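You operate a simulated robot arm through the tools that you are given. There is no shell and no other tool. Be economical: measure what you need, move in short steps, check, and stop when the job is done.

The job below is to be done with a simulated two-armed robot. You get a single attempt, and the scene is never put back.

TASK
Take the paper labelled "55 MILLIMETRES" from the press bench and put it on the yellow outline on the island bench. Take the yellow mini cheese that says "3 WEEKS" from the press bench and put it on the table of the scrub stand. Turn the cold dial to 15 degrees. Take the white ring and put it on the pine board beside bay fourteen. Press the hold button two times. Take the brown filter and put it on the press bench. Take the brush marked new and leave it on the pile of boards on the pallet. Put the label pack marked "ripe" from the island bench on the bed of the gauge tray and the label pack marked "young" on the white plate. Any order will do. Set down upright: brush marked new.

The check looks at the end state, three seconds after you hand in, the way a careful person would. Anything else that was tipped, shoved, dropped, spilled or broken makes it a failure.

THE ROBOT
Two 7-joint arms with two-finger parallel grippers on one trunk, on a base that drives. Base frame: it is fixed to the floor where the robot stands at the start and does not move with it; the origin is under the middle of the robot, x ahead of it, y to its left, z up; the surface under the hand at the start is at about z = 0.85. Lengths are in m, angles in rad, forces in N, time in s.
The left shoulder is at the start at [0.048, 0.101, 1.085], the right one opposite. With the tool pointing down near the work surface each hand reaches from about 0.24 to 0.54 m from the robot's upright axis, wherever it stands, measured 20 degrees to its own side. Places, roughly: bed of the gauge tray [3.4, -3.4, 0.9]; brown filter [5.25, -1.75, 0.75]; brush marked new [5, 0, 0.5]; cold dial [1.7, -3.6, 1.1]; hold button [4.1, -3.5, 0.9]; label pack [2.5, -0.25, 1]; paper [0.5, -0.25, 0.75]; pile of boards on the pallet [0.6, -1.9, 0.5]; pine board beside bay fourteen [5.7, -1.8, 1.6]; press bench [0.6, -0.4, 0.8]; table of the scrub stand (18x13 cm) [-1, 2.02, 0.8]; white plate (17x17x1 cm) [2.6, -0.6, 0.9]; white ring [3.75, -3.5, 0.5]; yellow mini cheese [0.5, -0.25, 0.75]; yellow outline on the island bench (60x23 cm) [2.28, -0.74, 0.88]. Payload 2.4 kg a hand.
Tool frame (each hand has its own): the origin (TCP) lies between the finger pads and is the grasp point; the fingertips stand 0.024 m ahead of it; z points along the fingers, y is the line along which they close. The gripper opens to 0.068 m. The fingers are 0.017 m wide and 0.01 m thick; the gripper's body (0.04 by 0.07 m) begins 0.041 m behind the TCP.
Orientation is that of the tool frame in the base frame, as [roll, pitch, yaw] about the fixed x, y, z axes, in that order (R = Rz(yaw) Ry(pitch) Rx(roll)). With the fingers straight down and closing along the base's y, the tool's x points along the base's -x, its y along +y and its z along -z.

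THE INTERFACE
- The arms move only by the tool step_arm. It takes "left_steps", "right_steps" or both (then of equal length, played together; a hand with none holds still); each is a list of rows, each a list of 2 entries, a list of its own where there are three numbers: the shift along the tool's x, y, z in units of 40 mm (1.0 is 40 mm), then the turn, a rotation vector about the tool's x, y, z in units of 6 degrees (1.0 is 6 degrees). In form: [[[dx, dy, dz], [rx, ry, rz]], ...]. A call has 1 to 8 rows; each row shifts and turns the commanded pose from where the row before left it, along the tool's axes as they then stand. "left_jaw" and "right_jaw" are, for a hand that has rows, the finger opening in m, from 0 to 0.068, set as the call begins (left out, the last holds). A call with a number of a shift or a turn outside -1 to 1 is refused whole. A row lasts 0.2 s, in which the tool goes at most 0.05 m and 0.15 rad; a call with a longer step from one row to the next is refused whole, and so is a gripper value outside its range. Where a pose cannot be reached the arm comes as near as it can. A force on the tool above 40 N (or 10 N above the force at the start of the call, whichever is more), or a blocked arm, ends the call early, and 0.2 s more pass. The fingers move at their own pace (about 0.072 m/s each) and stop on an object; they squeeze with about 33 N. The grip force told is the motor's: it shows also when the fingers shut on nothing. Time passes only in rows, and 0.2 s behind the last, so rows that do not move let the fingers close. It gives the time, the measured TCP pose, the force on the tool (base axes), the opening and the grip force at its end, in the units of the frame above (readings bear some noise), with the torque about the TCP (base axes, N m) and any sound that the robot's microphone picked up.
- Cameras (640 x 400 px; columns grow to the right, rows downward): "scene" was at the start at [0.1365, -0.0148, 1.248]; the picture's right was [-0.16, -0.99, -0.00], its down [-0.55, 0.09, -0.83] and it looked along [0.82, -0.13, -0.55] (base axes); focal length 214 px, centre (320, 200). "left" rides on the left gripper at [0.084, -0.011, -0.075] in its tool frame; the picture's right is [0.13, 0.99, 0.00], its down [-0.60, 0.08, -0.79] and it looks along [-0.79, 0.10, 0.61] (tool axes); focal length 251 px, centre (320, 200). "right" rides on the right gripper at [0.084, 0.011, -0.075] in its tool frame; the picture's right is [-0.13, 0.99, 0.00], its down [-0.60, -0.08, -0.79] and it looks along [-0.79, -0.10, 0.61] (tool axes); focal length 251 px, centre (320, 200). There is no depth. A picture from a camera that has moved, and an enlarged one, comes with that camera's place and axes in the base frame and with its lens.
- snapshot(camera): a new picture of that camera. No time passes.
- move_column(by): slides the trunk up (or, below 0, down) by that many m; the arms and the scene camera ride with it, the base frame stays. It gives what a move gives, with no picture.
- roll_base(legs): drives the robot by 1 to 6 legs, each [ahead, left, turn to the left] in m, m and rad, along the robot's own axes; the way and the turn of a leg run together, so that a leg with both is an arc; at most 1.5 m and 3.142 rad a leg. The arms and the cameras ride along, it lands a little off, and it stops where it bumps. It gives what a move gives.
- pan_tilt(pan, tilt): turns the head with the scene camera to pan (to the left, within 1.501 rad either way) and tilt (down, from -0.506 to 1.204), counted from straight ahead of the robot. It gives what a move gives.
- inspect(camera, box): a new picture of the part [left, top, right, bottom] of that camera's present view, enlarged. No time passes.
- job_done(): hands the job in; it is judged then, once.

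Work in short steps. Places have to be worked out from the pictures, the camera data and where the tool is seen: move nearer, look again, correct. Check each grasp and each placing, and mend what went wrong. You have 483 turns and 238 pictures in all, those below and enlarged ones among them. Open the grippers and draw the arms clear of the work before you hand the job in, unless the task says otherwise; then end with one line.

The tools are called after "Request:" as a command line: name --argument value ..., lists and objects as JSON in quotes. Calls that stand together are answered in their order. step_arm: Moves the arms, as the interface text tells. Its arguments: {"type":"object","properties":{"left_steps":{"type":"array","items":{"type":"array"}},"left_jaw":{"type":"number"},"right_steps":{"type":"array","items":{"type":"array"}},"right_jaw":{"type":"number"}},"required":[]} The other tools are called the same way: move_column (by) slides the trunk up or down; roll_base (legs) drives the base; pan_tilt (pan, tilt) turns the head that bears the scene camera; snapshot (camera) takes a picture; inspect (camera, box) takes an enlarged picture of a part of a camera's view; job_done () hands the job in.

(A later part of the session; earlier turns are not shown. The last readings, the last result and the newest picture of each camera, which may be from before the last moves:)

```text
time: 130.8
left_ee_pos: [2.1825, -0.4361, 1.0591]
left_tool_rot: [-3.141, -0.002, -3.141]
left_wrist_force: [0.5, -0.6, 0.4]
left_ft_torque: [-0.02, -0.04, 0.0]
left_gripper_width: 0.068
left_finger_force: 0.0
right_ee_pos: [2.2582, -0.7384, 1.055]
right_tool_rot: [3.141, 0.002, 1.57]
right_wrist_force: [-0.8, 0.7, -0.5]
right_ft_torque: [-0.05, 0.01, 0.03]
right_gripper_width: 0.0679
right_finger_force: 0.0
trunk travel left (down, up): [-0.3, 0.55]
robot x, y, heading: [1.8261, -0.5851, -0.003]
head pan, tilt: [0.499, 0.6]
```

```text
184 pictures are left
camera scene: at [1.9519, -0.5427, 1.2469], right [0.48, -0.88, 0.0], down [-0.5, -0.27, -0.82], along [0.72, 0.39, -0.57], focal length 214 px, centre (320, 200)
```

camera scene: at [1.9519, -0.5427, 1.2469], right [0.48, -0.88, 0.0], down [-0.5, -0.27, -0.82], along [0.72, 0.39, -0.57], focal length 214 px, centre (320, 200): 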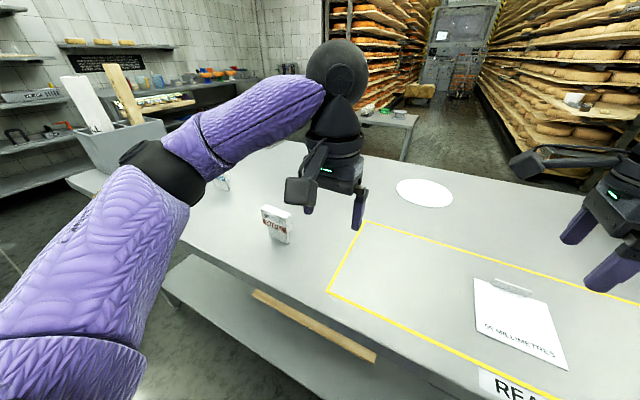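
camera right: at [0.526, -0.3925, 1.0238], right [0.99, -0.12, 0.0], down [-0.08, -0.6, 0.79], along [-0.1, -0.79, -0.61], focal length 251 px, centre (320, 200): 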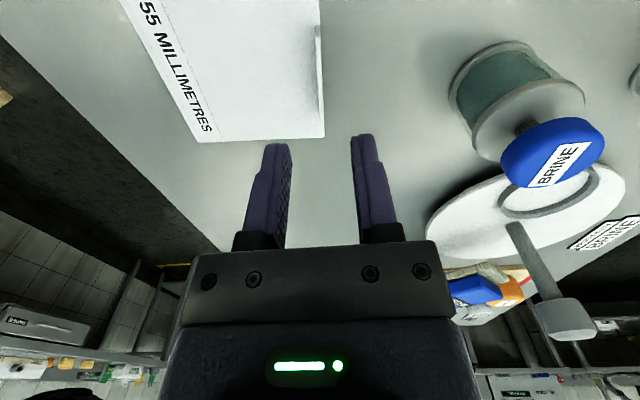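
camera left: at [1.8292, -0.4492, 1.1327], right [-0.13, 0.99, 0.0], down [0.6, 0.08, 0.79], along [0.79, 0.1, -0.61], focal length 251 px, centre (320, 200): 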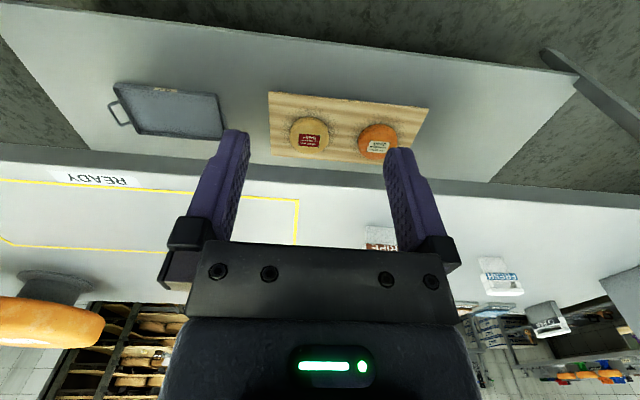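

Paper is placed inside the outline. I shift left a little to see all the label packs.

Request:
roll_base --legs '[[0.0, 0.3, 0.0]]'

Request:
snapshot --camera "left"

Request:
pan_tilt --pan 0.2 --tilt 0.6

Request:
snapshot --camera "scene"

```text
time: 132.9
left_ee_pos: [2.1829, -0.1353, 1.0592]
left_tool_rot: [-3.14, -0.001, 3.141]
left_wrist_force: [0.3, -0.1, 0.3]
left_ft_torque: [0.02, -0.01, 0.0]
left_gripper_width: 0.068
left_finger_force: 0.1
right_ee_pos: [2.2578, -0.4372, 1.054]
right_tool_rot: [3.14, -0.001, 1.568]
right_wrist_force: [0.1, -0.3, 0.4]
right_ft_torque: [-0.01, -0.01, 0.01]
right_gripper_width: 0.068
right_finger_force: 0.1
trunk travel left (down, up): [-0.3, 0.55]
robot x, y, heading: [1.8236, -0.2847, 0.0]
head pan, tilt: [0.499, 0.6]
```

```text
183 pictures are left
camera left: at [2.0977, -0.1471, 1.1327], right [-0.13, 0.99, 0.0], down [0.6, 0.08, 0.79], along [0.79, 0.1, -0.61], focal length 251 px, centre (320, 200)
```

left: 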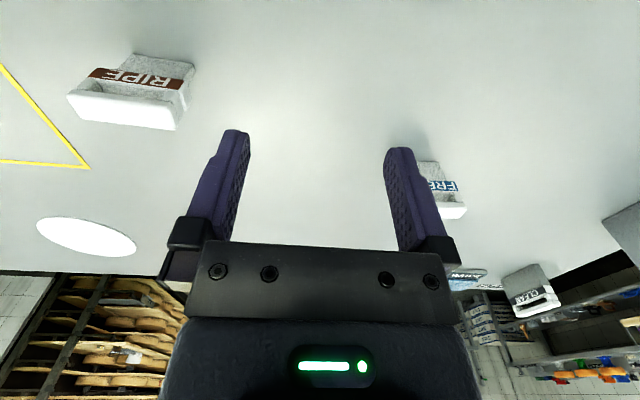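

```text
time: 133.7
left_ee_pos: [2.1821, -0.1357, 1.0582]
left_tool_rot: [-3.141, -0.002, 3.142]
left_wrist_force: [-0.3, 0.2, 0.2]
left_ft_torque: [0.0, 0.0, -0.03]
left_gripper_width: 0.0681
left_finger_force: 0.0
right_ee_pos: [2.2576, -0.4385, 1.0547]
right_tool_rot: [-3.141, 0.001, 1.568]
right_wrist_force: [0.3, -0.7, -0.9]
right_ft_torque: [-0.02, 0.01, -0.02]
right_gripper_width: 0.0679
right_finger_force: 0.0
trunk travel left (down, up): [-0.3, 0.55]
robot x, y, heading: [1.8261, -0.2841, -0.0]
head pan, tilt: [0.201, 0.6]
```

```text
182 pictures are left
camera scene: at [1.961, -0.2654, 1.2469], right [0.2, -0.98, 0.0], down [-0.55, -0.11, -0.82], along [0.81, 0.16, -0.57], focal length 214 px, centre (320, 200)
```

scene: 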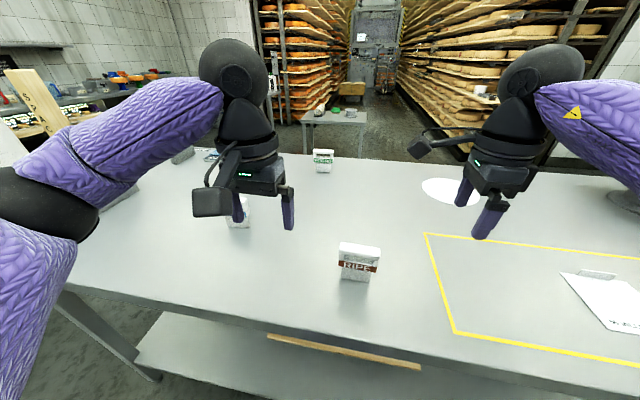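

I enlarge to identify the "young" pack.

Request:
inspect --camera "scene" --box '[296, 140, 360, 180]'

Request:
inspect --camera "left" --box '[380, 150, 620, 330]'

Request:
inspect --camera "left" --box '[60, 30, 220, 140]'

```text
10.00 times, centred on (328, 160) of scene
camera zoom: at [1.961, -0.2654, 1.2469], right [0.2, -0.98, 0.0], down [-0.55, -0.11, -0.82], along [0.81, 0.16, -0.57], focal length 2145 px, centre (240, 600)
```

zoom: 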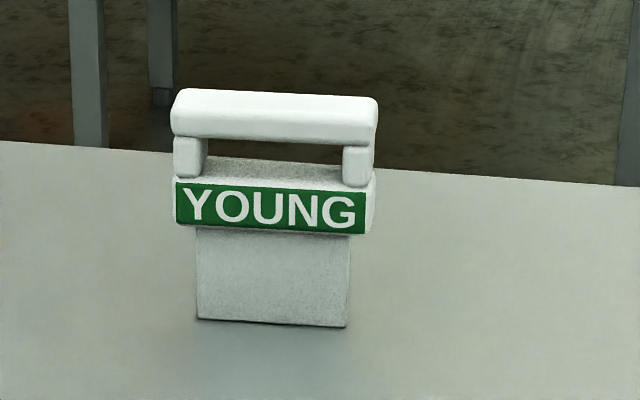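

```text
2.22 times, centred on (500, 240) of left
camera zoom: at [2.0977, -0.1473, 1.1327], right [-0.13, 0.99, 0.0], down [0.6, 0.08, 0.79], along [0.79, 0.1, -0.61], focal length 559 px, centre (-80, 111)
```

zoom: 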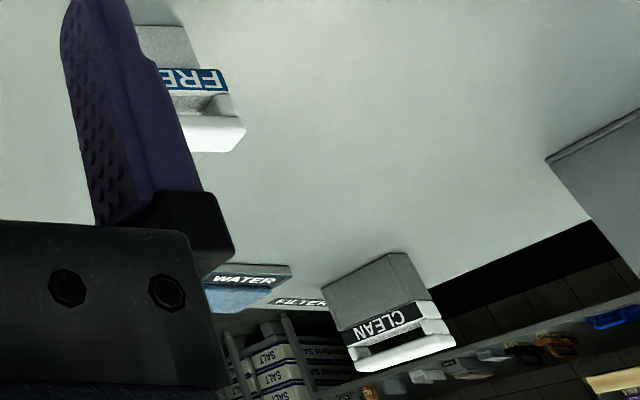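

```text
3.64 times, centred on (140, 85) of left
camera zoom: at [2.0977, -0.1473, 1.1327], right [-0.13, 0.99, 0.0], down [0.6, 0.08, 0.79], along [0.79, 0.1, -0.61], focal length 914 px, centre (974, 618)
```

zoom: 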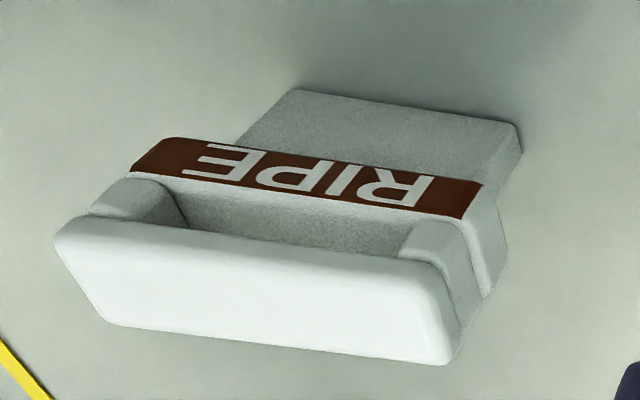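

YOUNG (green) is at about [2.66, -0.14] – reachable only from the far side; RIPE's handle bar is at about [2.228, -0.283, 0.966]. I shift left and bring the right hand (already turned) above RIPE's handle.

Request:
roll_base --legs '[[0.0, 0.13, 0.0]]'

Request:
snapshot --camera "right"

Request:
snapshot --camera "scene"

```text
time: 134.9
left_ee_pos: [2.1819, -0.0062, 1.0585]
left_tool_rot: [-3.14, -0.001, 3.141]
left_wrist_force: [0.1, 0.2, 0.3]
left_ft_torque: [-0.01, -0.02, -0.01]
left_gripper_width: 0.068
left_finger_force: 0.0
right_ee_pos: [2.2585, -0.3076, 1.0545]
right_tool_rot: [-3.14, 0.0, 1.568]
right_wrist_force: [1.0, -0.3, -0.1]
right_ft_torque: [0.0, 0.02, 0.01]
right_gripper_width: 0.0679
right_finger_force: 0.1
trunk travel left (down, up): [-0.3, 0.55]
robot x, y, heading: [1.8238, -0.1572, -0.002]
head pan, tilt: [0.201, 0.6]
```

```text
178 pictures are left
camera right: at [2.2695, -0.224, 1.1297], right [0.99, -0.13, 0.0], down [-0.08, -0.6, 0.79], along [-0.1, -0.79, -0.61], focal length 251 px, centre (320, 200)
```

right: 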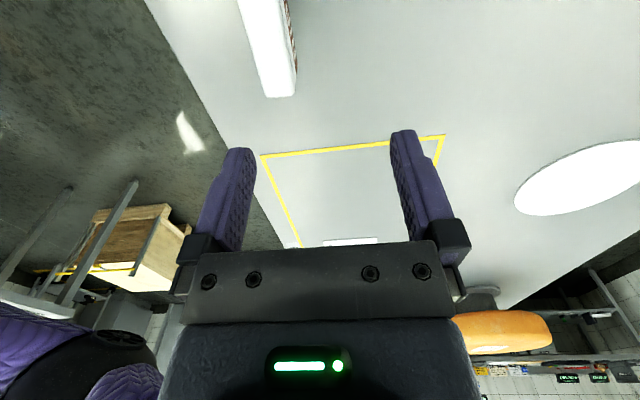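

```text
177 pictures are left
camera scene: at [1.9612, -0.1353, 1.2469], right [0.2, -0.98, 0.0], down [-0.55, -0.11, -0.82], along [0.81, 0.16, -0.57], focal length 214 px, centre (320, 200)
```

scene: 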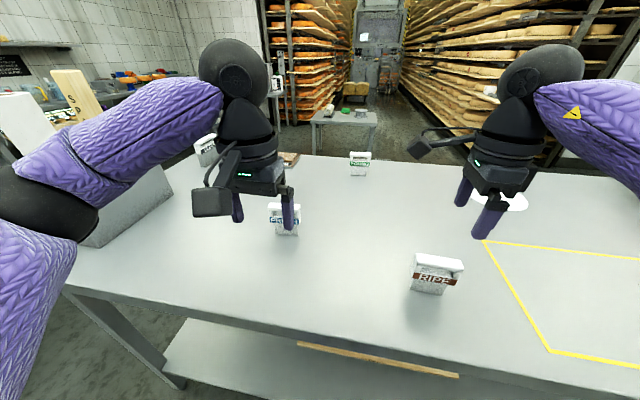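

RIPE's bar centre is about [2.227, -0.277, 0.97], slightly rotated. I centre the right hand above it and check.

Request:
step_arm --right_steps '[[[0.7, -0.79, 0], [0, 0, 0.4]], [[0, 0, 0.4], [0, 0, 0.4]], [[0, 0, 0], [0, 0, 0]]]' --right_jaw 0.068

Request:
snapshot --camera "right"

Request:
inspect --camera "scene" --box '[360, 190, 520, 310]'

```text
time: 135.8
left_ee_pos: [2.1826, -0.0057, 1.0587]
left_tool_rot: [3.14, -0.001, 3.141]
left_wrist_force: [-0.3, 0.4, -0.3]
left_ft_torque: [0.02, -0.02, 0.0]
left_gripper_width: 0.0678
left_finger_force: 0.1
right_ee_pos: [2.2284, -0.2803, 1.0409]
right_tool_rot: [-3.141, 0.0, 1.482]
right_wrist_force: [0.6, -0.8, -0.3]
right_ft_torque: [0.02, -0.02, 0.04]
right_gripper_width: 0.0679
right_finger_force: 0.1
trunk travel left (down, up): [-0.3, 0.55]
robot x, y, heading: [1.8267, -0.1519, -0.005]
head pan, tilt: [0.201, 0.6]
```

```text
176 pictures are left
camera right: at [2.2456, -0.1976, 1.1148], right [0.98, -0.21, 0.0], down [-0.13, -0.6, 0.79], along [-0.17, -0.77, -0.61], focal length 251 px, centre (320, 200)
```

right: 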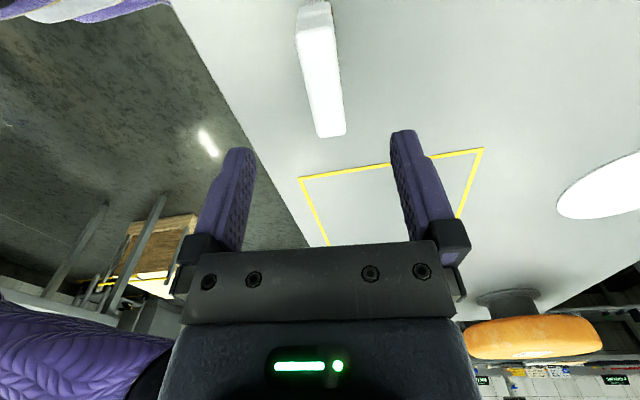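

```text
3.33 times, centred on (440, 250) of scene
camera zoom: at [1.9613, -0.1358, 1.2469], right [0.2, -0.98, 0.0], down [-0.55, -0.11, -0.82], along [0.81, 0.16, -0.57], focal length 715 px, centre (-80, 33)
```

zoom: 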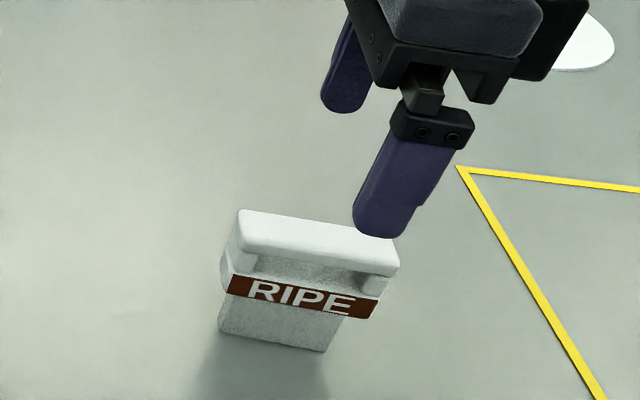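

Bar is centred at [2.231, -0.271] and aligned. I go down astride it and close.

Request:
step_arm --right_steps '[[[0.2, 0.08, 0.5], [0, 0, 0]], [[0, 0, 0.5], [0, 0, 0]], [[0, 0, 0.6], [0, 0, 0]], [[0, 0, 0.5], [0, 0, 0]]]'

Request:
inspect --camera "scene" --box '[360, 190, 520, 310]'

Request:
step_arm --right_steps '[[[0, 0, 0], [0, 0, 0]], [[0, 0, 0], [0, 0, 0]], [[0, 0, 0], [0, 0, 0]]]' --right_jaw 0.0

```text
time: 136.8
left_ee_pos: [2.1824, -0.006, 1.0579]
left_tool_rot: [3.141, -0.003, 3.14]
left_wrist_force: [0.7, -0.3, -1.3]
left_ft_torque: [-0.03, -0.02, 0.03]
left_gripper_width: 0.068
left_finger_force: 0.1
right_ee_pos: [2.2306, -0.2719, 0.955]
right_tool_rot: [3.141, -0.002, 1.483]
right_wrist_force: [-0.4, -0.3, -0.7]
right_ft_torque: [0.0, -0.01, -0.01]
right_gripper_width: 0.068
right_finger_force: 0.0
trunk travel left (down, up): [-0.3, 0.55]
robot x, y, heading: [1.8292, -0.1504, -0.005]
head pan, tilt: [0.201, 0.6]
```

```text
3.33 times, centred on (440, 250) of scene
camera zoom: at [1.9612, -0.1357, 1.2469], right [0.2, -0.98, 0.0], down [-0.55, -0.11, -0.82], along [0.81, 0.16, -0.57], focal length 715 px, centre (-80, 33)
```

zoom: 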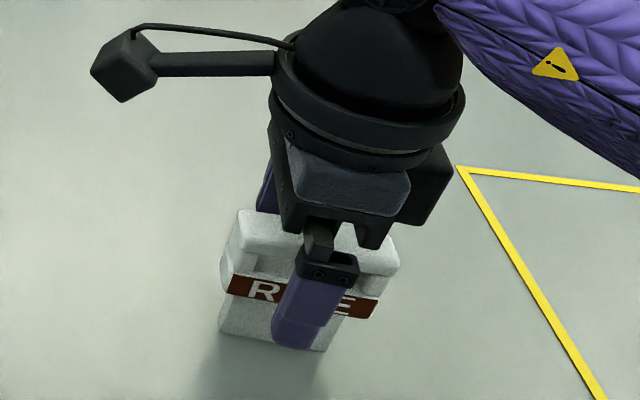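

```text
time: 137.6
left_ee_pos: [2.1819, -0.0055, 1.0581]
left_tool_rot: [-3.141, -0.002, 3.141]
left_wrist_force: [0.8, -0.8, 0.2]
left_ft_torque: [0.03, 0.03, 0.01]
left_gripper_width: 0.0681
left_finger_force: 0.0
right_ee_pos: [2.2306, -0.2728, 0.9553]
right_tool_rot: [-3.141, -0.001, 1.485]
right_wrist_force: [0.8, 0.0, 0.3]
right_ft_torque: [0.0, -0.02, -0.03]
right_gripper_width: 0.0214
right_finger_force: 33.1
trunk travel left (down, up): [-0.3, 0.55]
robot x, y, heading: [1.8235, -0.1522, 0.001]
head pan, tilt: [0.201, 0.6]
```

RIPE gripped (21 mm). I lift it, turn the left wrist 90° meanwhile for the YOUNG handle.

Request:
step_arm --right_steps '[[[0, 0, -0.5], [0, 0, 0]], [[0, 0, -0.8], [0, 0, 0]], [[0, 0, -0.8], [0, 0, 0]], [[0, 0, -0.8], [0, 0, 0]], [[0, -0.5, -0.6], [0, 0, 0]], [[-0.3, 0, 0], [0, 0, 0]], [[-0.3, 0, 0], [0, 0, 0]], [[-0.3, 0, 0], [0, 0, 0]]]' --left_steps '[[[0, 0, 0], [0, 0, -1]], [[0, 0, 0], [0, 0, -1]], [[0, 0, 0], [0, 0, -1]], [[0, 0, 0], [0, 0, -1]], [[0, 0, 0], [0, 0, -1]], [[0, 0, 0], [0, 0, -1]], [[0, 0, 0], [0, 0, -1]], [[0, 0, 0], [0, 0, -1]]]'

Request:
step_arm --left_steps '[[[0, 0, 0], [0, 0, -1]], [[0, 0, 0], [0, 0, -1]], [[0, 0, 0], [0, 0, -1]], [[0, 0, 0], [0, 0, -1]], [[0, 0, 0], [0, 0, -1]], [[0, 0, 0], [0, 0, -1]], [[0, 0, 0], [0, 0, -1]]]'

Request:
snapshot --camera "scene"

```text
time: 139.3
left_ee_pos: [2.1828, -0.0059, 1.0582]
left_tool_rot: [-3.141, 0.0, -2.303]
left_wrist_force: [-0.3, 0.1, 1.2]
left_ft_torque: [-0.01, -0.03, 0.0]
left_gripper_width: 0.068
left_finger_force: 0.1
right_ee_pos: [2.2078, -0.3075, 1.0934]
right_tool_rot: [3.141, 0.0, 1.486]
right_wrist_force: [0.1, 0.6, -0.3]
right_ft_torque: [0.0, -0.03, 0.01]
right_gripper_width: 0.0216
right_finger_force: 32.7
trunk travel left (down, up): [-0.3, 0.55]
robot x, y, heading: [1.8244, -0.147, 0.001]
head pan, tilt: [0.201, 0.6]
```

```text
time: 140.9
left_ee_pos: [2.1824, -0.0054, 1.0579]
left_tool_rot: [3.14, 0.001, -1.569]
left_wrist_force: [-0.8, -0.1, -0.3]
left_ft_torque: [0.0, -0.02, -0.02]
left_gripper_width: 0.0681
left_finger_force: 0.1
right_ee_pos: [2.2083, -0.3074, 1.0935]
right_tool_rot: [-3.141, 0.0, 1.485]
right_wrist_force: [0.0, 0.2, -1.1]
right_ft_torque: [0.04, 0.0, -0.01]
right_gripper_width: 0.021
right_finger_force: 33.2
trunk travel left (down, up): [-0.3, 0.55]
robot x, y, heading: [1.8261, -0.1528, 0.001]
head pan, tilt: [0.201, 0.6]
```

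```text
173 pictures are left
camera scene: at [1.9612, -0.1357, 1.2469], right [0.2, -0.98, 0.0], down [-0.55, -0.11, -0.82], along [0.81, 0.16, -0.57], focal length 214 px, centre (320, 200)
```

scene: 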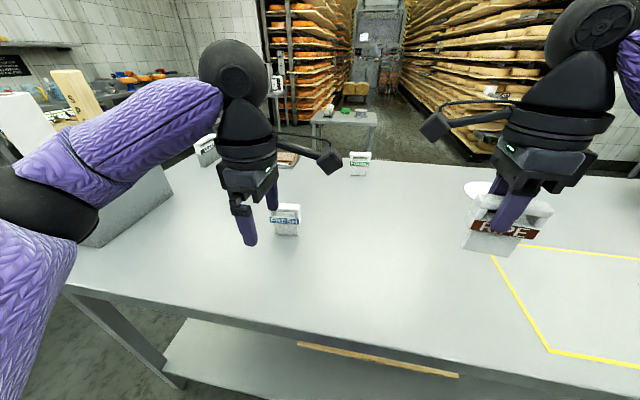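

I drive back out, round the island's south end to its far side.

Request:
roll_base --legs '[[-0.25, 0.0, 0.0], [0.0, -1.5, 0.0], [0.0, -0.4, 0.0], [1.4, 0.0, 0.0], [0.3, 0.0, 0.0]]'

Request:
pan_tilt --pan 0.6 --tilt 0.4

Request:
snapshot --camera "scene"

Request:
pan_tilt --pan -0.7 --tilt 0.4

Request:
snapshot --camera "scene"

```text
time: 160.3
left_ee_pos: [3.6509, -1.93, 1.057]
left_tool_rot: [3.14, 0.001, -1.579]
left_wrist_force: [-0.7, 0.8, -0.3]
left_ft_torque: [0.0, -0.02, 0.02]
left_gripper_width: 0.0681
left_finger_force: 0.1
right_ee_pos: [3.6723, -2.2316, 1.0939]
right_tool_rot: [3.141, 0.001, 1.477]
right_wrist_force: [-0.2, -0.3, -1.2]
right_ft_torque: [0.03, 0.02, -0.02]
right_gripper_width: 0.0214
right_finger_force: 32.7
trunk travel left (down, up): [-0.3, 0.55]
robot x, y, heading: [3.2885, -2.0746, -0.005]
head pan, tilt: [0.201, 0.6]
```

```text
time: 161.2
left_ee_pos: [3.6494, -1.9305, 1.0566]
left_tool_rot: [3.14, 0.001, -1.579]
left_wrist_force: [1.1, 0.1, -0.2]
left_ft_torque: [0.01, -0.03, 0.01]
left_gripper_width: 0.0679
left_finger_force: 0.0
right_ee_pos: [3.6718, -2.2323, 1.0933]
right_tool_rot: [3.141, 0.001, 1.475]
right_wrist_force: [0.1, -0.7, -0.7]
right_ft_torque: [0.03, 0.01, 0.01]
right_gripper_width: 0.0212
right_finger_force: 32.8
trunk travel left (down, up): [-0.3, 0.55]
robot x, y, heading: [3.2887, -2.0751, -0.008]
head pan, tilt: [0.6, 0.4]
```

```text
172 pictures are left
camera scene: at [3.4176, -2.0237, 1.2651], right [0.56, -0.83, 0.0], down [-0.32, -0.22, -0.92], along [0.77, 0.51, -0.39], focal length 214 px, centre (320, 200)
```

scene: 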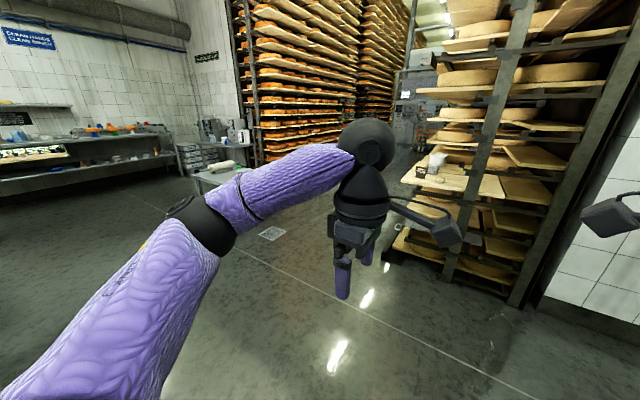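

```text
time: 162.6
left_ee_pos: [3.6496, -1.9289, 1.0585]
left_tool_rot: [3.139, 0.002, -1.581]
left_wrist_force: [-0.1, -0.4, 0.8]
left_ft_torque: [-0.04, -0.01, -0.01]
left_gripper_width: 0.0679
left_finger_force: 0.1
right_ee_pos: [3.6729, -2.2316, 1.0935]
right_tool_rot: [3.141, 0.002, 1.476]
right_wrist_force: [-0.6, -0.6, -0.5]
right_ft_torque: [0.02, 0.02, -0.01]
right_gripper_width: 0.0216
right_finger_force: 32.9
trunk travel left (down, up): [-0.3, 0.55]
robot x, y, heading: [3.291, -2.072, -0.009]
head pan, tilt: [-0.7, 0.4]
```

```text
171 pictures are left
camera scene: at [3.411, -2.1355, 1.2651], right [-0.65, -0.76, 0.0], down [-0.3, 0.25, -0.92], along [0.7, -0.6, -0.39], focal length 214 px, centre (320, 200)
```

scene: 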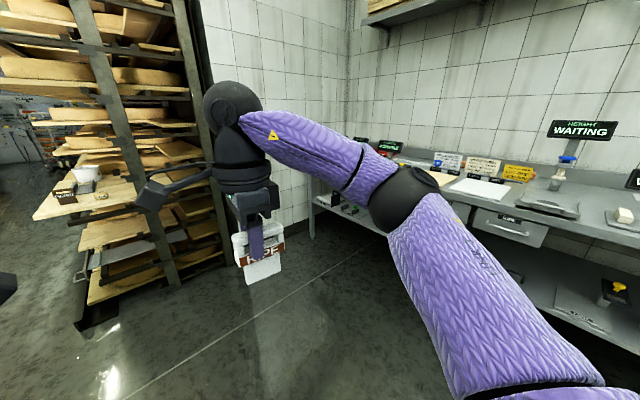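

The gauge bench is just south of here, so I place RIPE first. I turn to face it.

Request:
roll_base --legs '[[0.0, 0.0, -1.562], [0.3, 0.25, 0.0]]'

Request:
pan_tilt --pan 0.0 --tilt 0.45

Request:
snapshot --camera "scene"

```text
time: 168.9
left_ee_pos: [3.6858, -2.7327, 1.0577]
left_tool_rot: [3.139, 0.001, 3.136]
left_wrist_force: [0.1, 0.0, -0.1]
left_ft_torque: [0.01, 0.02, 0.01]
left_gripper_width: 0.0681
left_finger_force: 0.0
right_ee_pos: [3.382, -2.7563, 1.0942]
right_tool_rot: [-3.141, -0.001, -0.09]
right_wrist_force: [0.8, 0.0, -0.8]
right_ft_torque: [-0.01, -0.03, 0.0]
right_gripper_width: 0.0217
right_finger_force: 33.1
trunk travel left (down, up): [-0.3, 0.55]
robot x, y, heading: [3.5405, -2.3763, -1.579]
head pan, tilt: [-0.7, 0.4]
```

```text
time: 170.0
left_ee_pos: [3.6845, -2.733, 1.0569]
left_tool_rot: [3.141, -0.002, 3.136]
left_wrist_force: [-0.4, -0.3, 0.0]
left_ft_torque: [0.02, -0.01, 0.03]
left_gripper_width: 0.0681
left_finger_force: 0.1
right_ee_pos: [3.3828, -2.7561, 1.0934]
right_tool_rot: [3.141, 0.001, -0.092]
right_wrist_force: [-0.4, -0.1, -1.3]
right_ft_torque: [0.03, 0.02, 0.0]
right_gripper_width: 0.0216
right_finger_force: 32.6
trunk travel left (down, up): [-0.3, 0.55]
robot x, y, heading: [3.5412, -2.3768, -1.582]
head pan, tilt: [0.0, 0.45]
```

```text
170 pictures are left
camera scene: at [3.5383, -2.5161, 1.2605], right [-1.0, 0.01, 0.0], down [0.0, 0.44, -0.9], along [-0.01, -0.9, -0.44], focal length 214 px, centre (320, 200)
```

scene: 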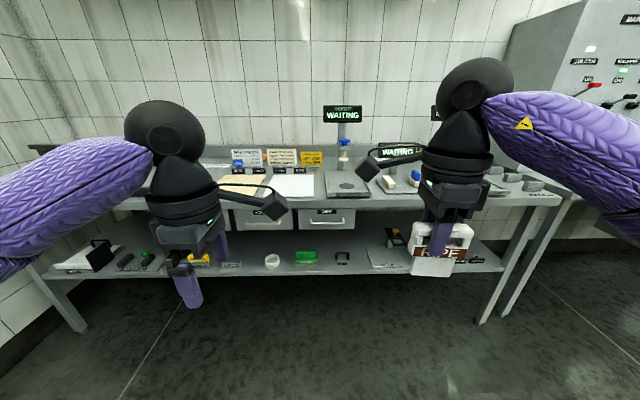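

I see the bench with "WAITING" displays, and the white ring on the lower shelf. I enlarge the top.

Request:
inspect --camera "scene" --box '[210, 90, 450, 240]'

Request:
inspect --camera "scene" --box '[40, 210, 420, 290]'

Request:
inspect --camera "scene" --box '[350, 130, 590, 280]'

```text
2.67 times, centred on (330, 165) of scene
camera zoom: at [3.5383, -2.5161, 1.2605], right [-1.0, 0.01, 0.0], down [0.0, 0.44, -0.9], along [-0.01, -0.9, -0.44], focal length 572 px, centre (293, 293)
```

zoom: 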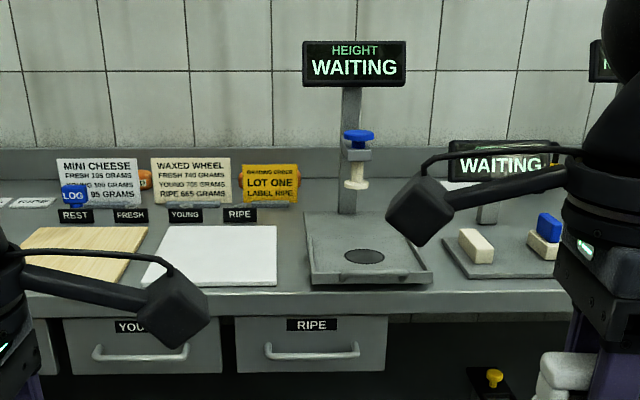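

```text
1.68 times, centred on (230, 250) of scene
camera zoom: at [3.5383, -2.5161, 1.2605], right [-1.0, 0.01, 0.0], down [0.0, 0.44, -0.9], along [-0.01, -0.9, -0.44], focal length 361 px, centre (472, 116)
```

zoom: 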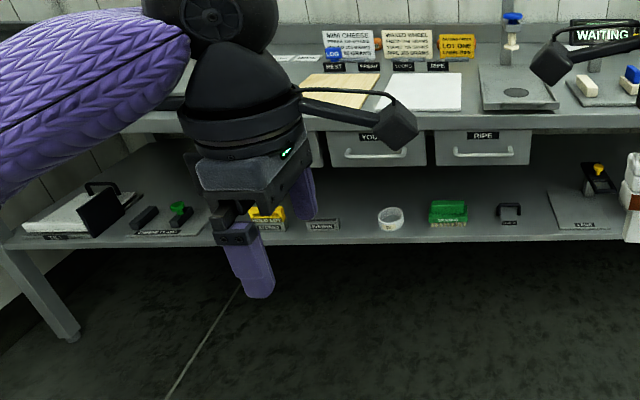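

```text
2.67 times, centred on (470, 205) of scene
camera zoom: at [3.5383, -2.5161, 1.2605], right [-1.0, 0.01, 0.0], down [0.0, 0.44, -0.9], along [-0.01, -0.9, -0.44], focal length 572 px, centre (-80, 187)
```

zoom: 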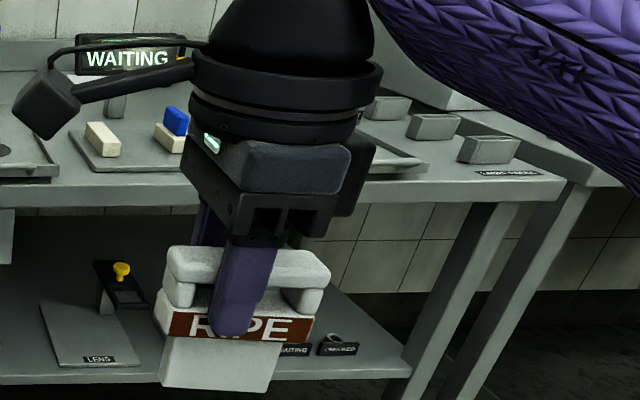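

The height gauge tray lies at [3.41, -3.4]. Before placing I come closer (hand still short of it) to see the tray and plunger.

Request:
roll_base --legs '[[0.35, 0.0, 0.0]]'

Request:
pan_tilt --pan 0.0 --tilt 0.4

Request:
snapshot --camera "scene"

Request:
snapshot --camera "left"

```text
time: 172.2
left_ee_pos: [3.6847, -3.0853, 1.0594]
left_tool_rot: [3.139, 0.0, -3.14]
left_wrist_force: [-0.2, -1.1, 0.1]
left_ft_torque: [-0.01, -0.01, 0.01]
left_gripper_width: 0.068
left_finger_force: 0.0
right_ee_pos: [3.3831, -3.1105, 1.0941]
right_tool_rot: [3.141, 0.001, -0.088]
right_wrist_force: [0.7, 0.6, -1.4]
right_ft_torque: [0.03, 0.02, -0.02]
right_gripper_width: 0.0213
right_finger_force: 33.4
trunk travel left (down, up): [-0.3, 0.55]
robot x, y, heading: [3.5371, -2.7261, -1.571]
head pan, tilt: [0.0, 0.45]
```

```text
time: 172.9
left_ee_pos: [3.6845, -3.0857, 1.0583]
left_tool_rot: [3.14, 0.0, -3.141]
left_wrist_force: [-0.1, 0.5, -1.1]
left_ft_torque: [0.05, 0.0, 0.05]
left_gripper_width: 0.0682
left_finger_force: 0.1
right_ee_pos: [3.3833, -3.1109, 1.0928]
right_tool_rot: [3.14, 0.0, -0.087]
right_wrist_force: [0.3, 0.2, -0.9]
right_ft_torque: [0.0, -0.02, -0.01]
right_gripper_width: 0.0211
right_finger_force: 32.6
trunk travel left (down, up): [-0.3, 0.55]
robot x, y, heading: [3.5363, -2.7317, -1.573]
head pan, tilt: [0.0, 0.4]
```

```text
166 pictures are left
camera scene: at [3.5374, -2.87, 1.2651], right [-1.0, 0.0, 0.0], down [0.0, 0.39, -0.92], along [0.0, -0.92, -0.39], focal length 214 px, centre (320, 200)
```

scene: 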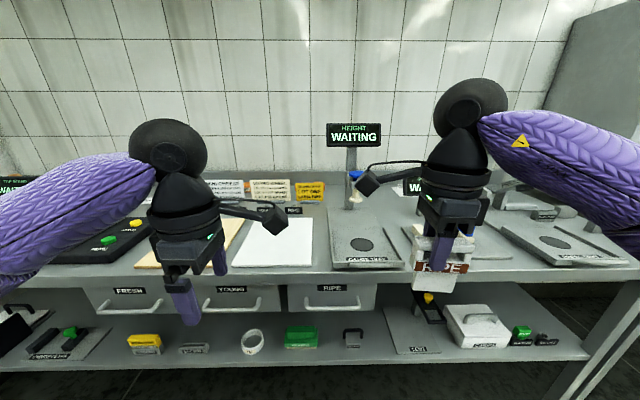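

```text
165 pictures are left
camera left: at [3.6002, -3.0971, 1.1321], right [-0.13, 0.99, 0.0], down [0.6, 0.08, 0.79], along [0.79, 0.1, -0.61], focal length 251 px, centre (320, 200)
```

left: 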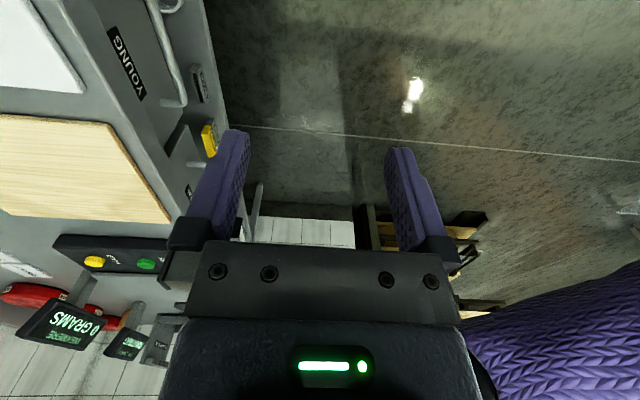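

Two tray-like devices; I read their labels.

Request:
inspect --camera "scene" --box '[290, 110, 450, 290]'

Request:
inspect --camera "scene" --box '[480, 190, 640, 280]'

Request:
inspect --camera "scene" --box '[0, 160, 160, 280]'

```text
2.22 times, centred on (370, 200) of scene
camera zoom: at [3.5374, -2.87, 1.2651], right [-1.0, 0.0, 0.0], down [0.0, 0.39, -0.92], along [0.0, -0.92, -0.39], focal length 477 px, centre (209, 200)
```

zoom: 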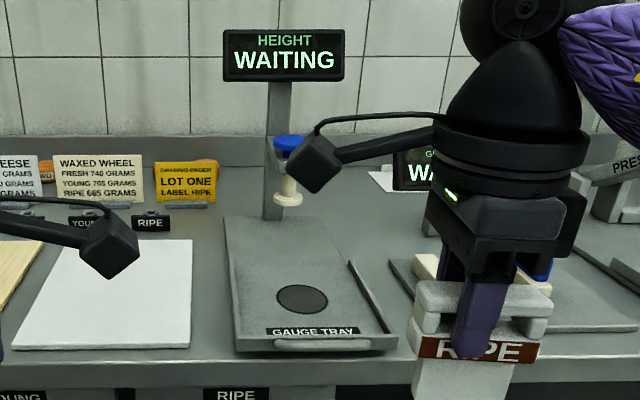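

```text
4.00 times, centred on (560, 235) of scene
camera zoom: at [3.5374, -2.87, 1.2651], right [-1.0, 0.0, 0.0], down [0.0, 0.39, -0.92], along [0.0, -0.92, -0.39], focal length 858 px, centre (-640, 60)
```

zoom: 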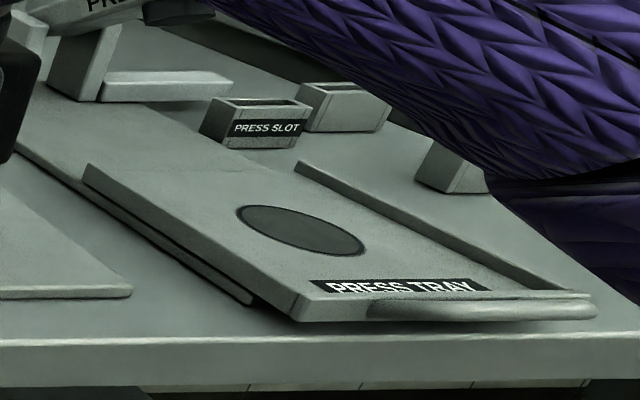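

```text
3.33 times, centred on (80, 220) of scene
camera zoom: at [3.5374, -2.87, 1.2651], right [-1.0, 0.0, 0.0], down [0.0, 0.39, -0.92], along [0.0, -0.92, -0.39], focal length 715 px, centre (1120, 133)
```

zoom: 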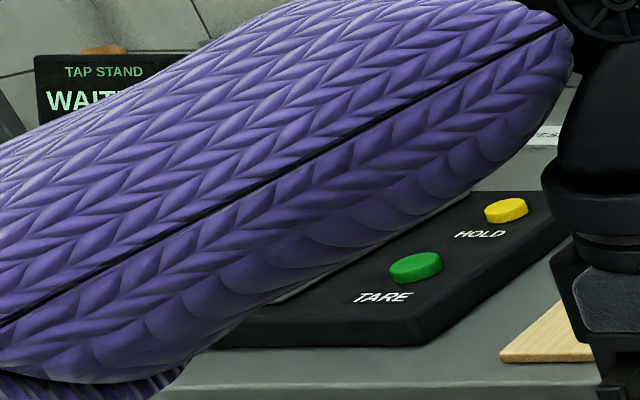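

"GAUGE TRAY" confirmed; its plunger stands far behind (y≈-3.62), so the disc area at [3.415, -3.395] is free above. I move closer and extend RIPE over it.

Request:
roll_base --legs '[[0.15, 0.0, 0.0]]'

Request:
step_arm --right_steps '[[[0.255, 0.76, 0.4], [0, 0, 0]], [[0.255, 0.76, 0.4], [0, 0, 0]], [[0.255, 0.76, 0.4], [0, 0, 0]], [[0.255, 0.76, 0.4], [0, 0, 0]], [[0, 0, 0.3], [0, 0, 0]]]'

Request:
snapshot --camera "scene"

Request:
snapshot --camera "right"

```text
time: 174.3
left_ee_pos: [3.6848, -3.2354, 1.0576]
left_tool_rot: [3.14, 0.001, -3.14]
left_wrist_force: [0.3, 1.6, 0.1]
left_ft_torque: [0.01, 0.0, 0.02]
left_gripper_width: 0.0679
left_finger_force: 0.1
right_ee_pos: [3.3842, -3.2628, 1.0935]
right_tool_rot: [-3.138, -0.001, -0.084]
right_wrist_force: [0.5, 0.3, -1.3]
right_ft_torque: [0.02, -0.03, 0.0]
right_gripper_width: 0.0214
right_finger_force: 32.9
trunk travel left (down, up): [-0.3, 0.55]
robot x, y, heading: [3.539, -2.8799, -1.569]
head pan, tilt: [0.0, 0.4]
```

```text
time: 175.5
left_ee_pos: [3.6854, -3.2358, 1.0572]
left_tool_rot: [3.14, -0.001, -3.139]
left_wrist_force: [-0.5, -0.2, 0.7]
left_ft_torque: [-0.04, 0.03, -0.01]
left_gripper_width: 0.0681
left_finger_force: 0.1
right_ee_pos: [3.412, -3.3759, 1.0154]
right_tool_rot: [-3.141, 0.002, -0.082]
right_wrist_force: [0.5, -0.2, -0.9]
right_ft_torque: [0.0, -0.02, 0.0]
right_gripper_width: 0.0212
right_finger_force: 32.9
right hand out of reach, approached as far as the arm can: row 4
trunk travel left (down, up): [-0.3, 0.55]
robot x, y, heading: [3.537, -2.8763, -1.572]
head pan, tilt: [0.0, 0.4]
```

```text
161 pictures are left
camera scene: at [3.5382, -3.0207, 1.2651], right [-1.0, 0.0, 0.0], down [0.0, 0.39, -0.92], along [0.0, -0.92, -0.39], focal length 214 px, centre (320, 200)
```

scene: 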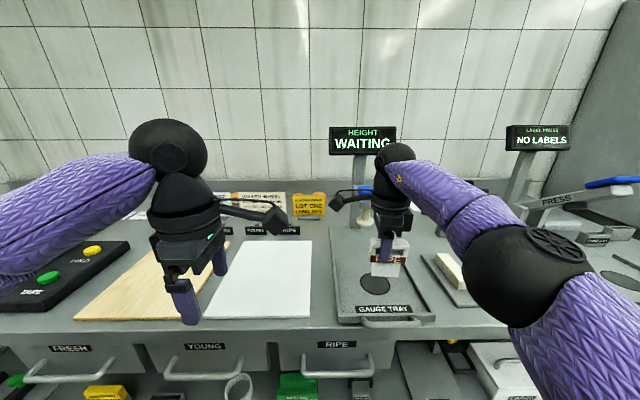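

```text
160 pictures are left
camera right: at [3.4957, -3.3932, 1.0914], right [-0.21, -0.98, 0.0], down [-0.6, 0.13, 0.79], along [-0.78, 0.17, -0.61], focal length 251 px, centre (320, 200)
```

right: 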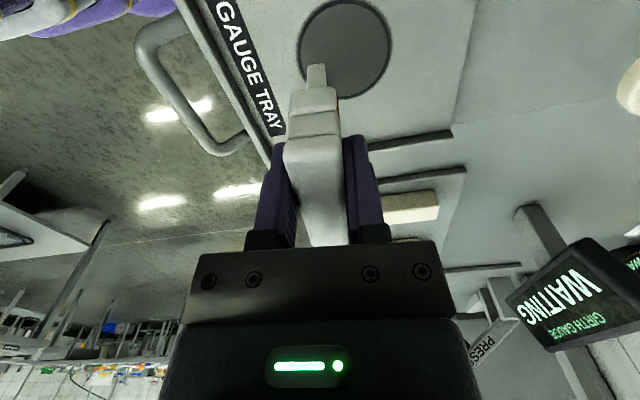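

The pack hovers over the tray just in front of the disc centre. I lower in small steps to contact.

Request:
step_arm --right_steps '[[[0, 0, 0.3], [0, 0, 0]], [[0, 0, 0.2], [0, 0, 0]]]'

Request:
step_arm --right_steps '[[[0, 0, 0.1], [0, 0, 0]], [[0, 0, 0.1], [0, 0, 0]]]'

Request:
inspect --camera "scene" --box '[320, 180, 480, 340]'

```text
time: 176.1
left_ee_pos: [3.6848, -3.2355, 1.0575]
left_tool_rot: [3.141, 0.002, -3.141]
left_wrist_force: [0.7, 0.4, -1.1]
left_ft_torque: [0.01, 0.02, 0.02]
left_gripper_width: 0.0681
left_finger_force: 0.1
right_ee_pos: [3.4128, -3.3745, 0.9958]
right_tool_rot: [3.142, 0.0, -0.083]
right_wrist_force: [0.2, 0.4, -1.2]
right_ft_torque: [-0.04, 0.02, 0.02]
right_gripper_width: 0.0213
right_finger_force: 32.7
trunk travel left (down, up): [-0.3, 0.55]
robot x, y, heading: [3.5352, -2.8773, -1.574]
head pan, tilt: [0.0, 0.4]
```

```text
time: 176.7
left_ee_pos: [3.6842, -3.2347, 1.0583]
left_tool_rot: [3.14, 0.0, -3.14]
left_wrist_force: [-0.8, -0.6, -1.0]
left_ft_torque: [0.03, 0.02, -0.03]
left_gripper_width: 0.0681
left_finger_force: 0.1
right_ee_pos: [3.4134, -3.3748, 0.9883]
right_tool_rot: [-3.138, 0.001, -0.084]
right_wrist_force: [0.3, 0.3, -1.8]
right_ft_torque: [-0.02, 0.0, -0.02]
right_gripper_width: 0.0218
right_finger_force: 32.5
trunk travel left (down, up): [-0.3, 0.55]
robot x, y, heading: [3.5375, -2.8775, -1.572]
head pan, tilt: [0.0, 0.4]
```

```text
2.50 times, centred on (400, 260) of scene
camera zoom: at [3.5377, -3.0206, 1.2651], right [-1.0, 0.0, 0.0], down [0.0, 0.39, -0.92], along [0.0, -0.92, -0.39], focal length 536 px, centre (120, 50)
```

zoom: 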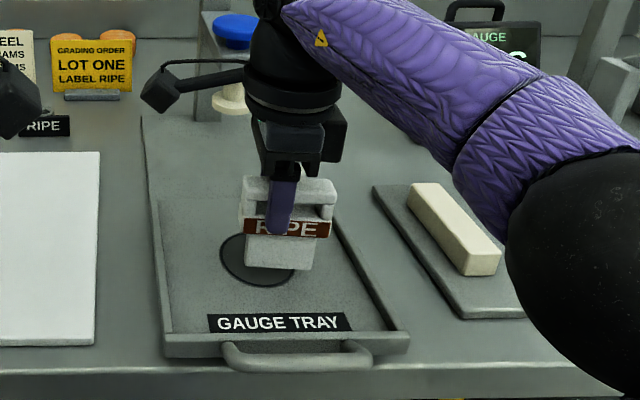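

Still slightly above. I continue in 3 mm steps.

Request:
step_arm --right_steps '[[[0, 0, 0.08], [0, 0, 0]], [[0, 0, 0.08], [0, 0, 0]]]'

Request:
step_arm --right_steps '[[[0, 0, 0.07], [0, 0, 0]], [[0, 0, 0.07], [0, 0, 0]]]'

```text
time: 177.3
left_ee_pos: [3.6857, -3.2356, 1.0584]
left_tool_rot: [3.141, 0.0, -3.138]
left_wrist_force: [0.5, 0.0, -0.2]
left_ft_torque: [0.02, -0.04, -0.03]
left_gripper_width: 0.0681
left_finger_force: 0.0
right_ee_pos: [3.412, -3.3754, 0.9814]
right_tool_rot: [3.141, -0.001, -0.084]
right_wrist_force: [-0.6, -0.6, -0.3]
right_ft_torque: [0.03, -0.05, -0.03]
right_gripper_width: 0.0212
right_finger_force: 33.3
trunk travel left (down, up): [-0.3, 0.55]
robot x, y, heading: [3.5396, -2.8764, -1.57]
head pan, tilt: [0.0, 0.4]
```

```text
time: 177.9
left_ee_pos: [3.6857, -3.2348, 1.0573]
left_tool_rot: [3.14, -0.001, 3.141]
left_wrist_force: [0.0, -0.2, 0.3]
left_ft_torque: [-0.03, 0.0, 0.03]
left_gripper_width: 0.0682
left_finger_force: 0.0
right_ee_pos: [3.4121, -3.3747, 0.9763]
right_tool_rot: [3.141, 0.0, -0.085]
right_wrist_force: [-0.4, -0.8, 1.9]
right_ft_torque: [-0.01, 0.01, 0.02]
right_gripper_width: 0.0213
right_finger_force: 33.2
trunk travel left (down, up): [-0.3, 0.55]
robot x, y, heading: [3.5359, -2.8794, -1.573]
head pan, tilt: [0.0, 0.4]
```

Force begins to rise; one more small step to be sure of contact.

Request:
step_arm --right_steps '[[[0, 0, 0.04], [0, 0, 0]], [[0, 0, 0.03], [0, 0, 0]]]'

Request:
inspect --camera "scene" --box '[320, 180, 480, 340]'

```text
time: 178.5
left_ee_pos: [3.6855, -3.2334, 1.0589]
left_tool_rot: [3.141, 0.0, -3.141]
left_wrist_force: [-0.1, 0.7, 0.0]
left_ft_torque: [-0.01, 0.02, 0.0]
left_gripper_width: 0.0679
left_finger_force: 0.0
right_ee_pos: [3.4128, -3.3737, 0.9765]
right_tool_rot: [3.138, -0.002, -0.083]
right_wrist_force: [-2.3, -2.6, 24.5]
right_ft_torque: [-0.15, 0.22, 0.03]
right_gripper_width: 0.0215
right_finger_force: 32.9
trunk travel left (down, up): [-0.3, 0.55]
robot x, y, heading: [3.537, -2.8781, -1.568]
head pan, tilt: [0.0, 0.4]
```

```text
2.50 times, centred on (400, 260) of scene
camera zoom: at [3.538, -3.0189, 1.2657], right [-1.0, 0.0, 0.0], down [0.0, 0.39, -0.92], along [0.0, -0.92, -0.39], focal length 536 px, centre (120, 50)
```

zoom: 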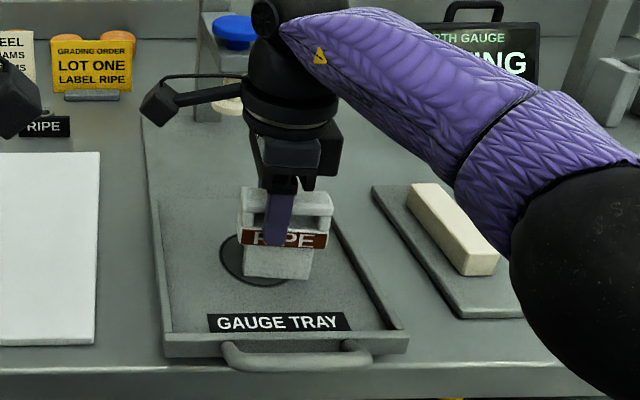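

Firm contact. I back off a hair, open fully and rise.

Request:
step_arm --right_steps '[[[0, 0, -0.04], [0, 0, 0]], [[0, 0, 0], [0, 0, 0]], [[0, 0, 0], [0, 0, 0]]]' --right_jaw 0.068

Request:
step_arm --right_steps '[[[0, 0, -0.4], [0, 0, 0]], [[0, 0, -0.8], [0, 0, 0]], [[0, 0, -0.8], [0, 0, 0]], [[0, 0, -0.8], [0, 0, 0]], [[0, -0.9, 0], [0, 0, 0]], [[0, -0.9, 0], [0, 0, 0]], [[0, -0.9, 0], [0, 0, 0]]]'

Request:
snapshot --camera "scene"

```text
time: 179.3
left_ee_pos: [3.6853, -3.2359, 1.0578]
left_tool_rot: [3.14, 0.0, -3.138]
left_wrist_force: [-0.1, 0.1, -0.5]
left_ft_torque: [0.0, 0.0, 0.02]
left_gripper_width: 0.068
left_finger_force: 0.2
right_ee_pos: [3.4126, -3.3754, 0.9755]
right_tool_rot: [-3.142, 0.0, -0.085]
right_wrist_force: [0.6, -0.2, -0.4]
right_ft_torque: [0.0, 0.01, 0.0]
right_gripper_width: 0.068
right_finger_force: 0.1
trunk travel left (down, up): [-0.3, 0.55]
robot x, y, heading: [3.5384, -2.8775, -1.571]
head pan, tilt: [0.0, 0.4]
```

```text
time: 180.9
left_ee_pos: [3.686, -3.2344, 1.0575]
left_tool_rot: [3.14, 0.0, -3.14]
left_wrist_force: [0.1, 0.3, -0.7]
left_ft_torque: [-0.03, -0.02, 0.0]
left_gripper_width: 0.0681
left_finger_force: 0.0
right_ee_pos: [3.4199, -3.2819, 1.0765]
right_tool_rot: [-3.141, -0.001, -0.085]
right_wrist_force: [0.3, 0.2, 0.3]
right_ft_torque: [0.02, -0.01, -0.01]
right_gripper_width: 0.0681
right_finger_force: 0.1
right hand out of reach, approached as far as the arm can: row 3, 4, 5, 6
trunk travel left (down, up): [-0.3, 0.55]
robot x, y, heading: [3.5425, -2.8788, -1.573]
head pan, tilt: [0.0, 0.4]
```

```text
157 pictures are left
camera scene: at [3.5371, -3.0207, 1.2651], right [-1.0, 0.0, 0.0], down [0.0, 0.39, -0.92], along [0.0, -0.92, -0.39], focal length 214 px, centre (320, 200)
```

scene: 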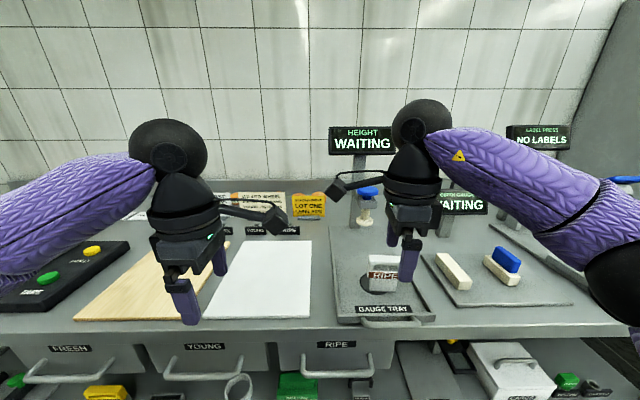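

RIPE stands on the gauge tray bed. Next the HOLD button (yellow) on the scale at about [4.15, -3.5]. I back off slightly and strafe left (+x).

Request:
roll_base --legs '[[-0.2, 0.0, 0.0], [0.0, 0.45, 0.0]]'

Request:
pan_tilt --pan 0.15 --tilt 0.45

Request:
snapshot --camera "scene"

```text
time: 184.8
left_ee_pos: [4.1376, -3.0414, 1.0576]
left_tool_rot: [-3.141, 0.0, 3.131]
left_wrist_force: [-0.9, 0.5, 0.4]
left_ft_torque: [0.01, 0.02, 0.01]
left_gripper_width: 0.0681
left_finger_force: 0.1
right_ee_pos: [3.8744, -3.0839, 1.0758]
right_tool_rot: [3.14, 0.001, -0.1]
right_wrist_force: [-0.4, 0.0, 0.8]
right_ft_torque: [0.01, 0.0, 0.0]
right_gripper_width: 0.0681
right_finger_force: 0.1
trunk travel left (down, up): [-0.3, 0.55]
robot x, y, heading: [3.9955, -2.6844, -1.588]
head pan, tilt: [0.0, 0.4]
```

```text
time: 185.5
left_ee_pos: [4.1384, -3.0401, 1.0563]
left_tool_rot: [3.14, 0.001, 3.13]
left_wrist_force: [-0.2, -0.2, -0.2]
left_ft_torque: [0.01, 0.01, 0.02]
left_gripper_width: 0.0682
left_finger_force: 0.1
right_ee_pos: [3.8734, -3.0843, 1.0771]
right_tool_rot: [-3.14, 0.0, -0.099]
right_wrist_force: [-0.8, -0.1, -0.3]
right_ft_torque: [0.01, 0.01, 0.01]
right_gripper_width: 0.068
right_finger_force: 0.1
trunk travel left (down, up): [-0.3, 0.55]
robot x, y, heading: [3.9943, -2.6789, -1.583]
head pan, tilt: [0.15, 0.45]
```

```text
156 pictures are left
camera scene: at [4.0068, -2.8223, 1.2605], right [-0.99, -0.14, 0.0], down [-0.06, 0.43, -0.9], along [0.12, -0.89, -0.44], focal length 214 px, centre (320, 200)
```

scene: 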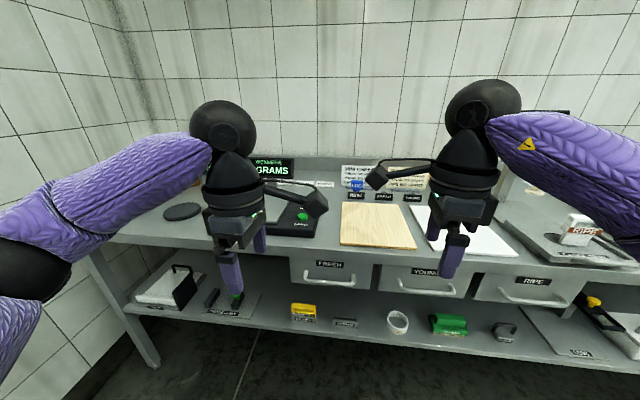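

HOLD is hidden behind the gripper camera; I look from the left hand's camera and enlarge the scene.

Request:
snapshot --camera "left"

Request:
inspect --camera "scene" --box '[240, 150, 360, 250]'

```text
155 pictures are left
camera left: at [4.0532, -3.0516, 1.1321], right [-0.12, 0.99, 0.0], down [0.61, 0.07, 0.79], along [0.79, 0.09, -0.61], focal length 251 px, centre (320, 200)
```

left: 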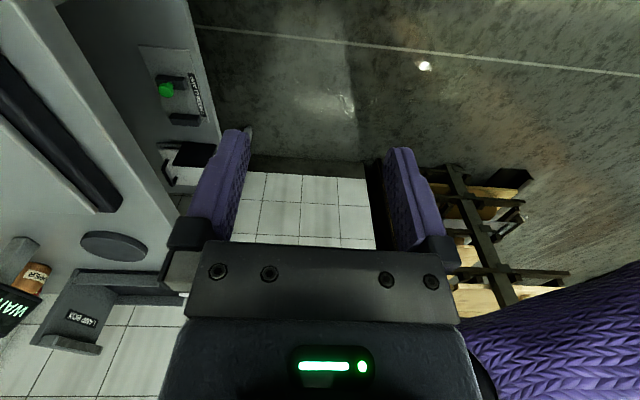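

```text
4.00 times, centred on (300, 200) of scene
camera zoom: at [4.0068, -2.8223, 1.2605], right [-0.99, -0.14, 0.0], down [-0.06, 0.43, -0.9], along [0.12, -0.89, -0.44], focal length 858 px, centre (400, 200)
```

zoom: 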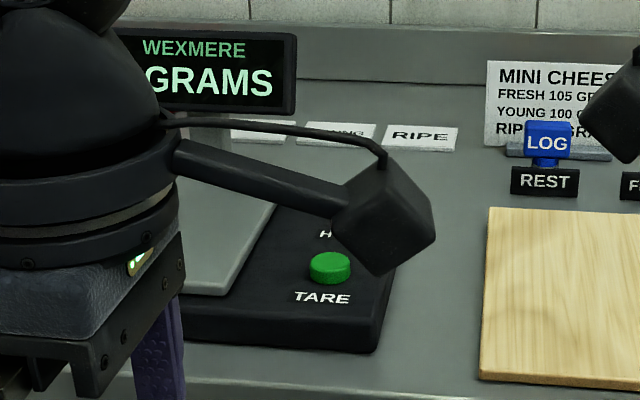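

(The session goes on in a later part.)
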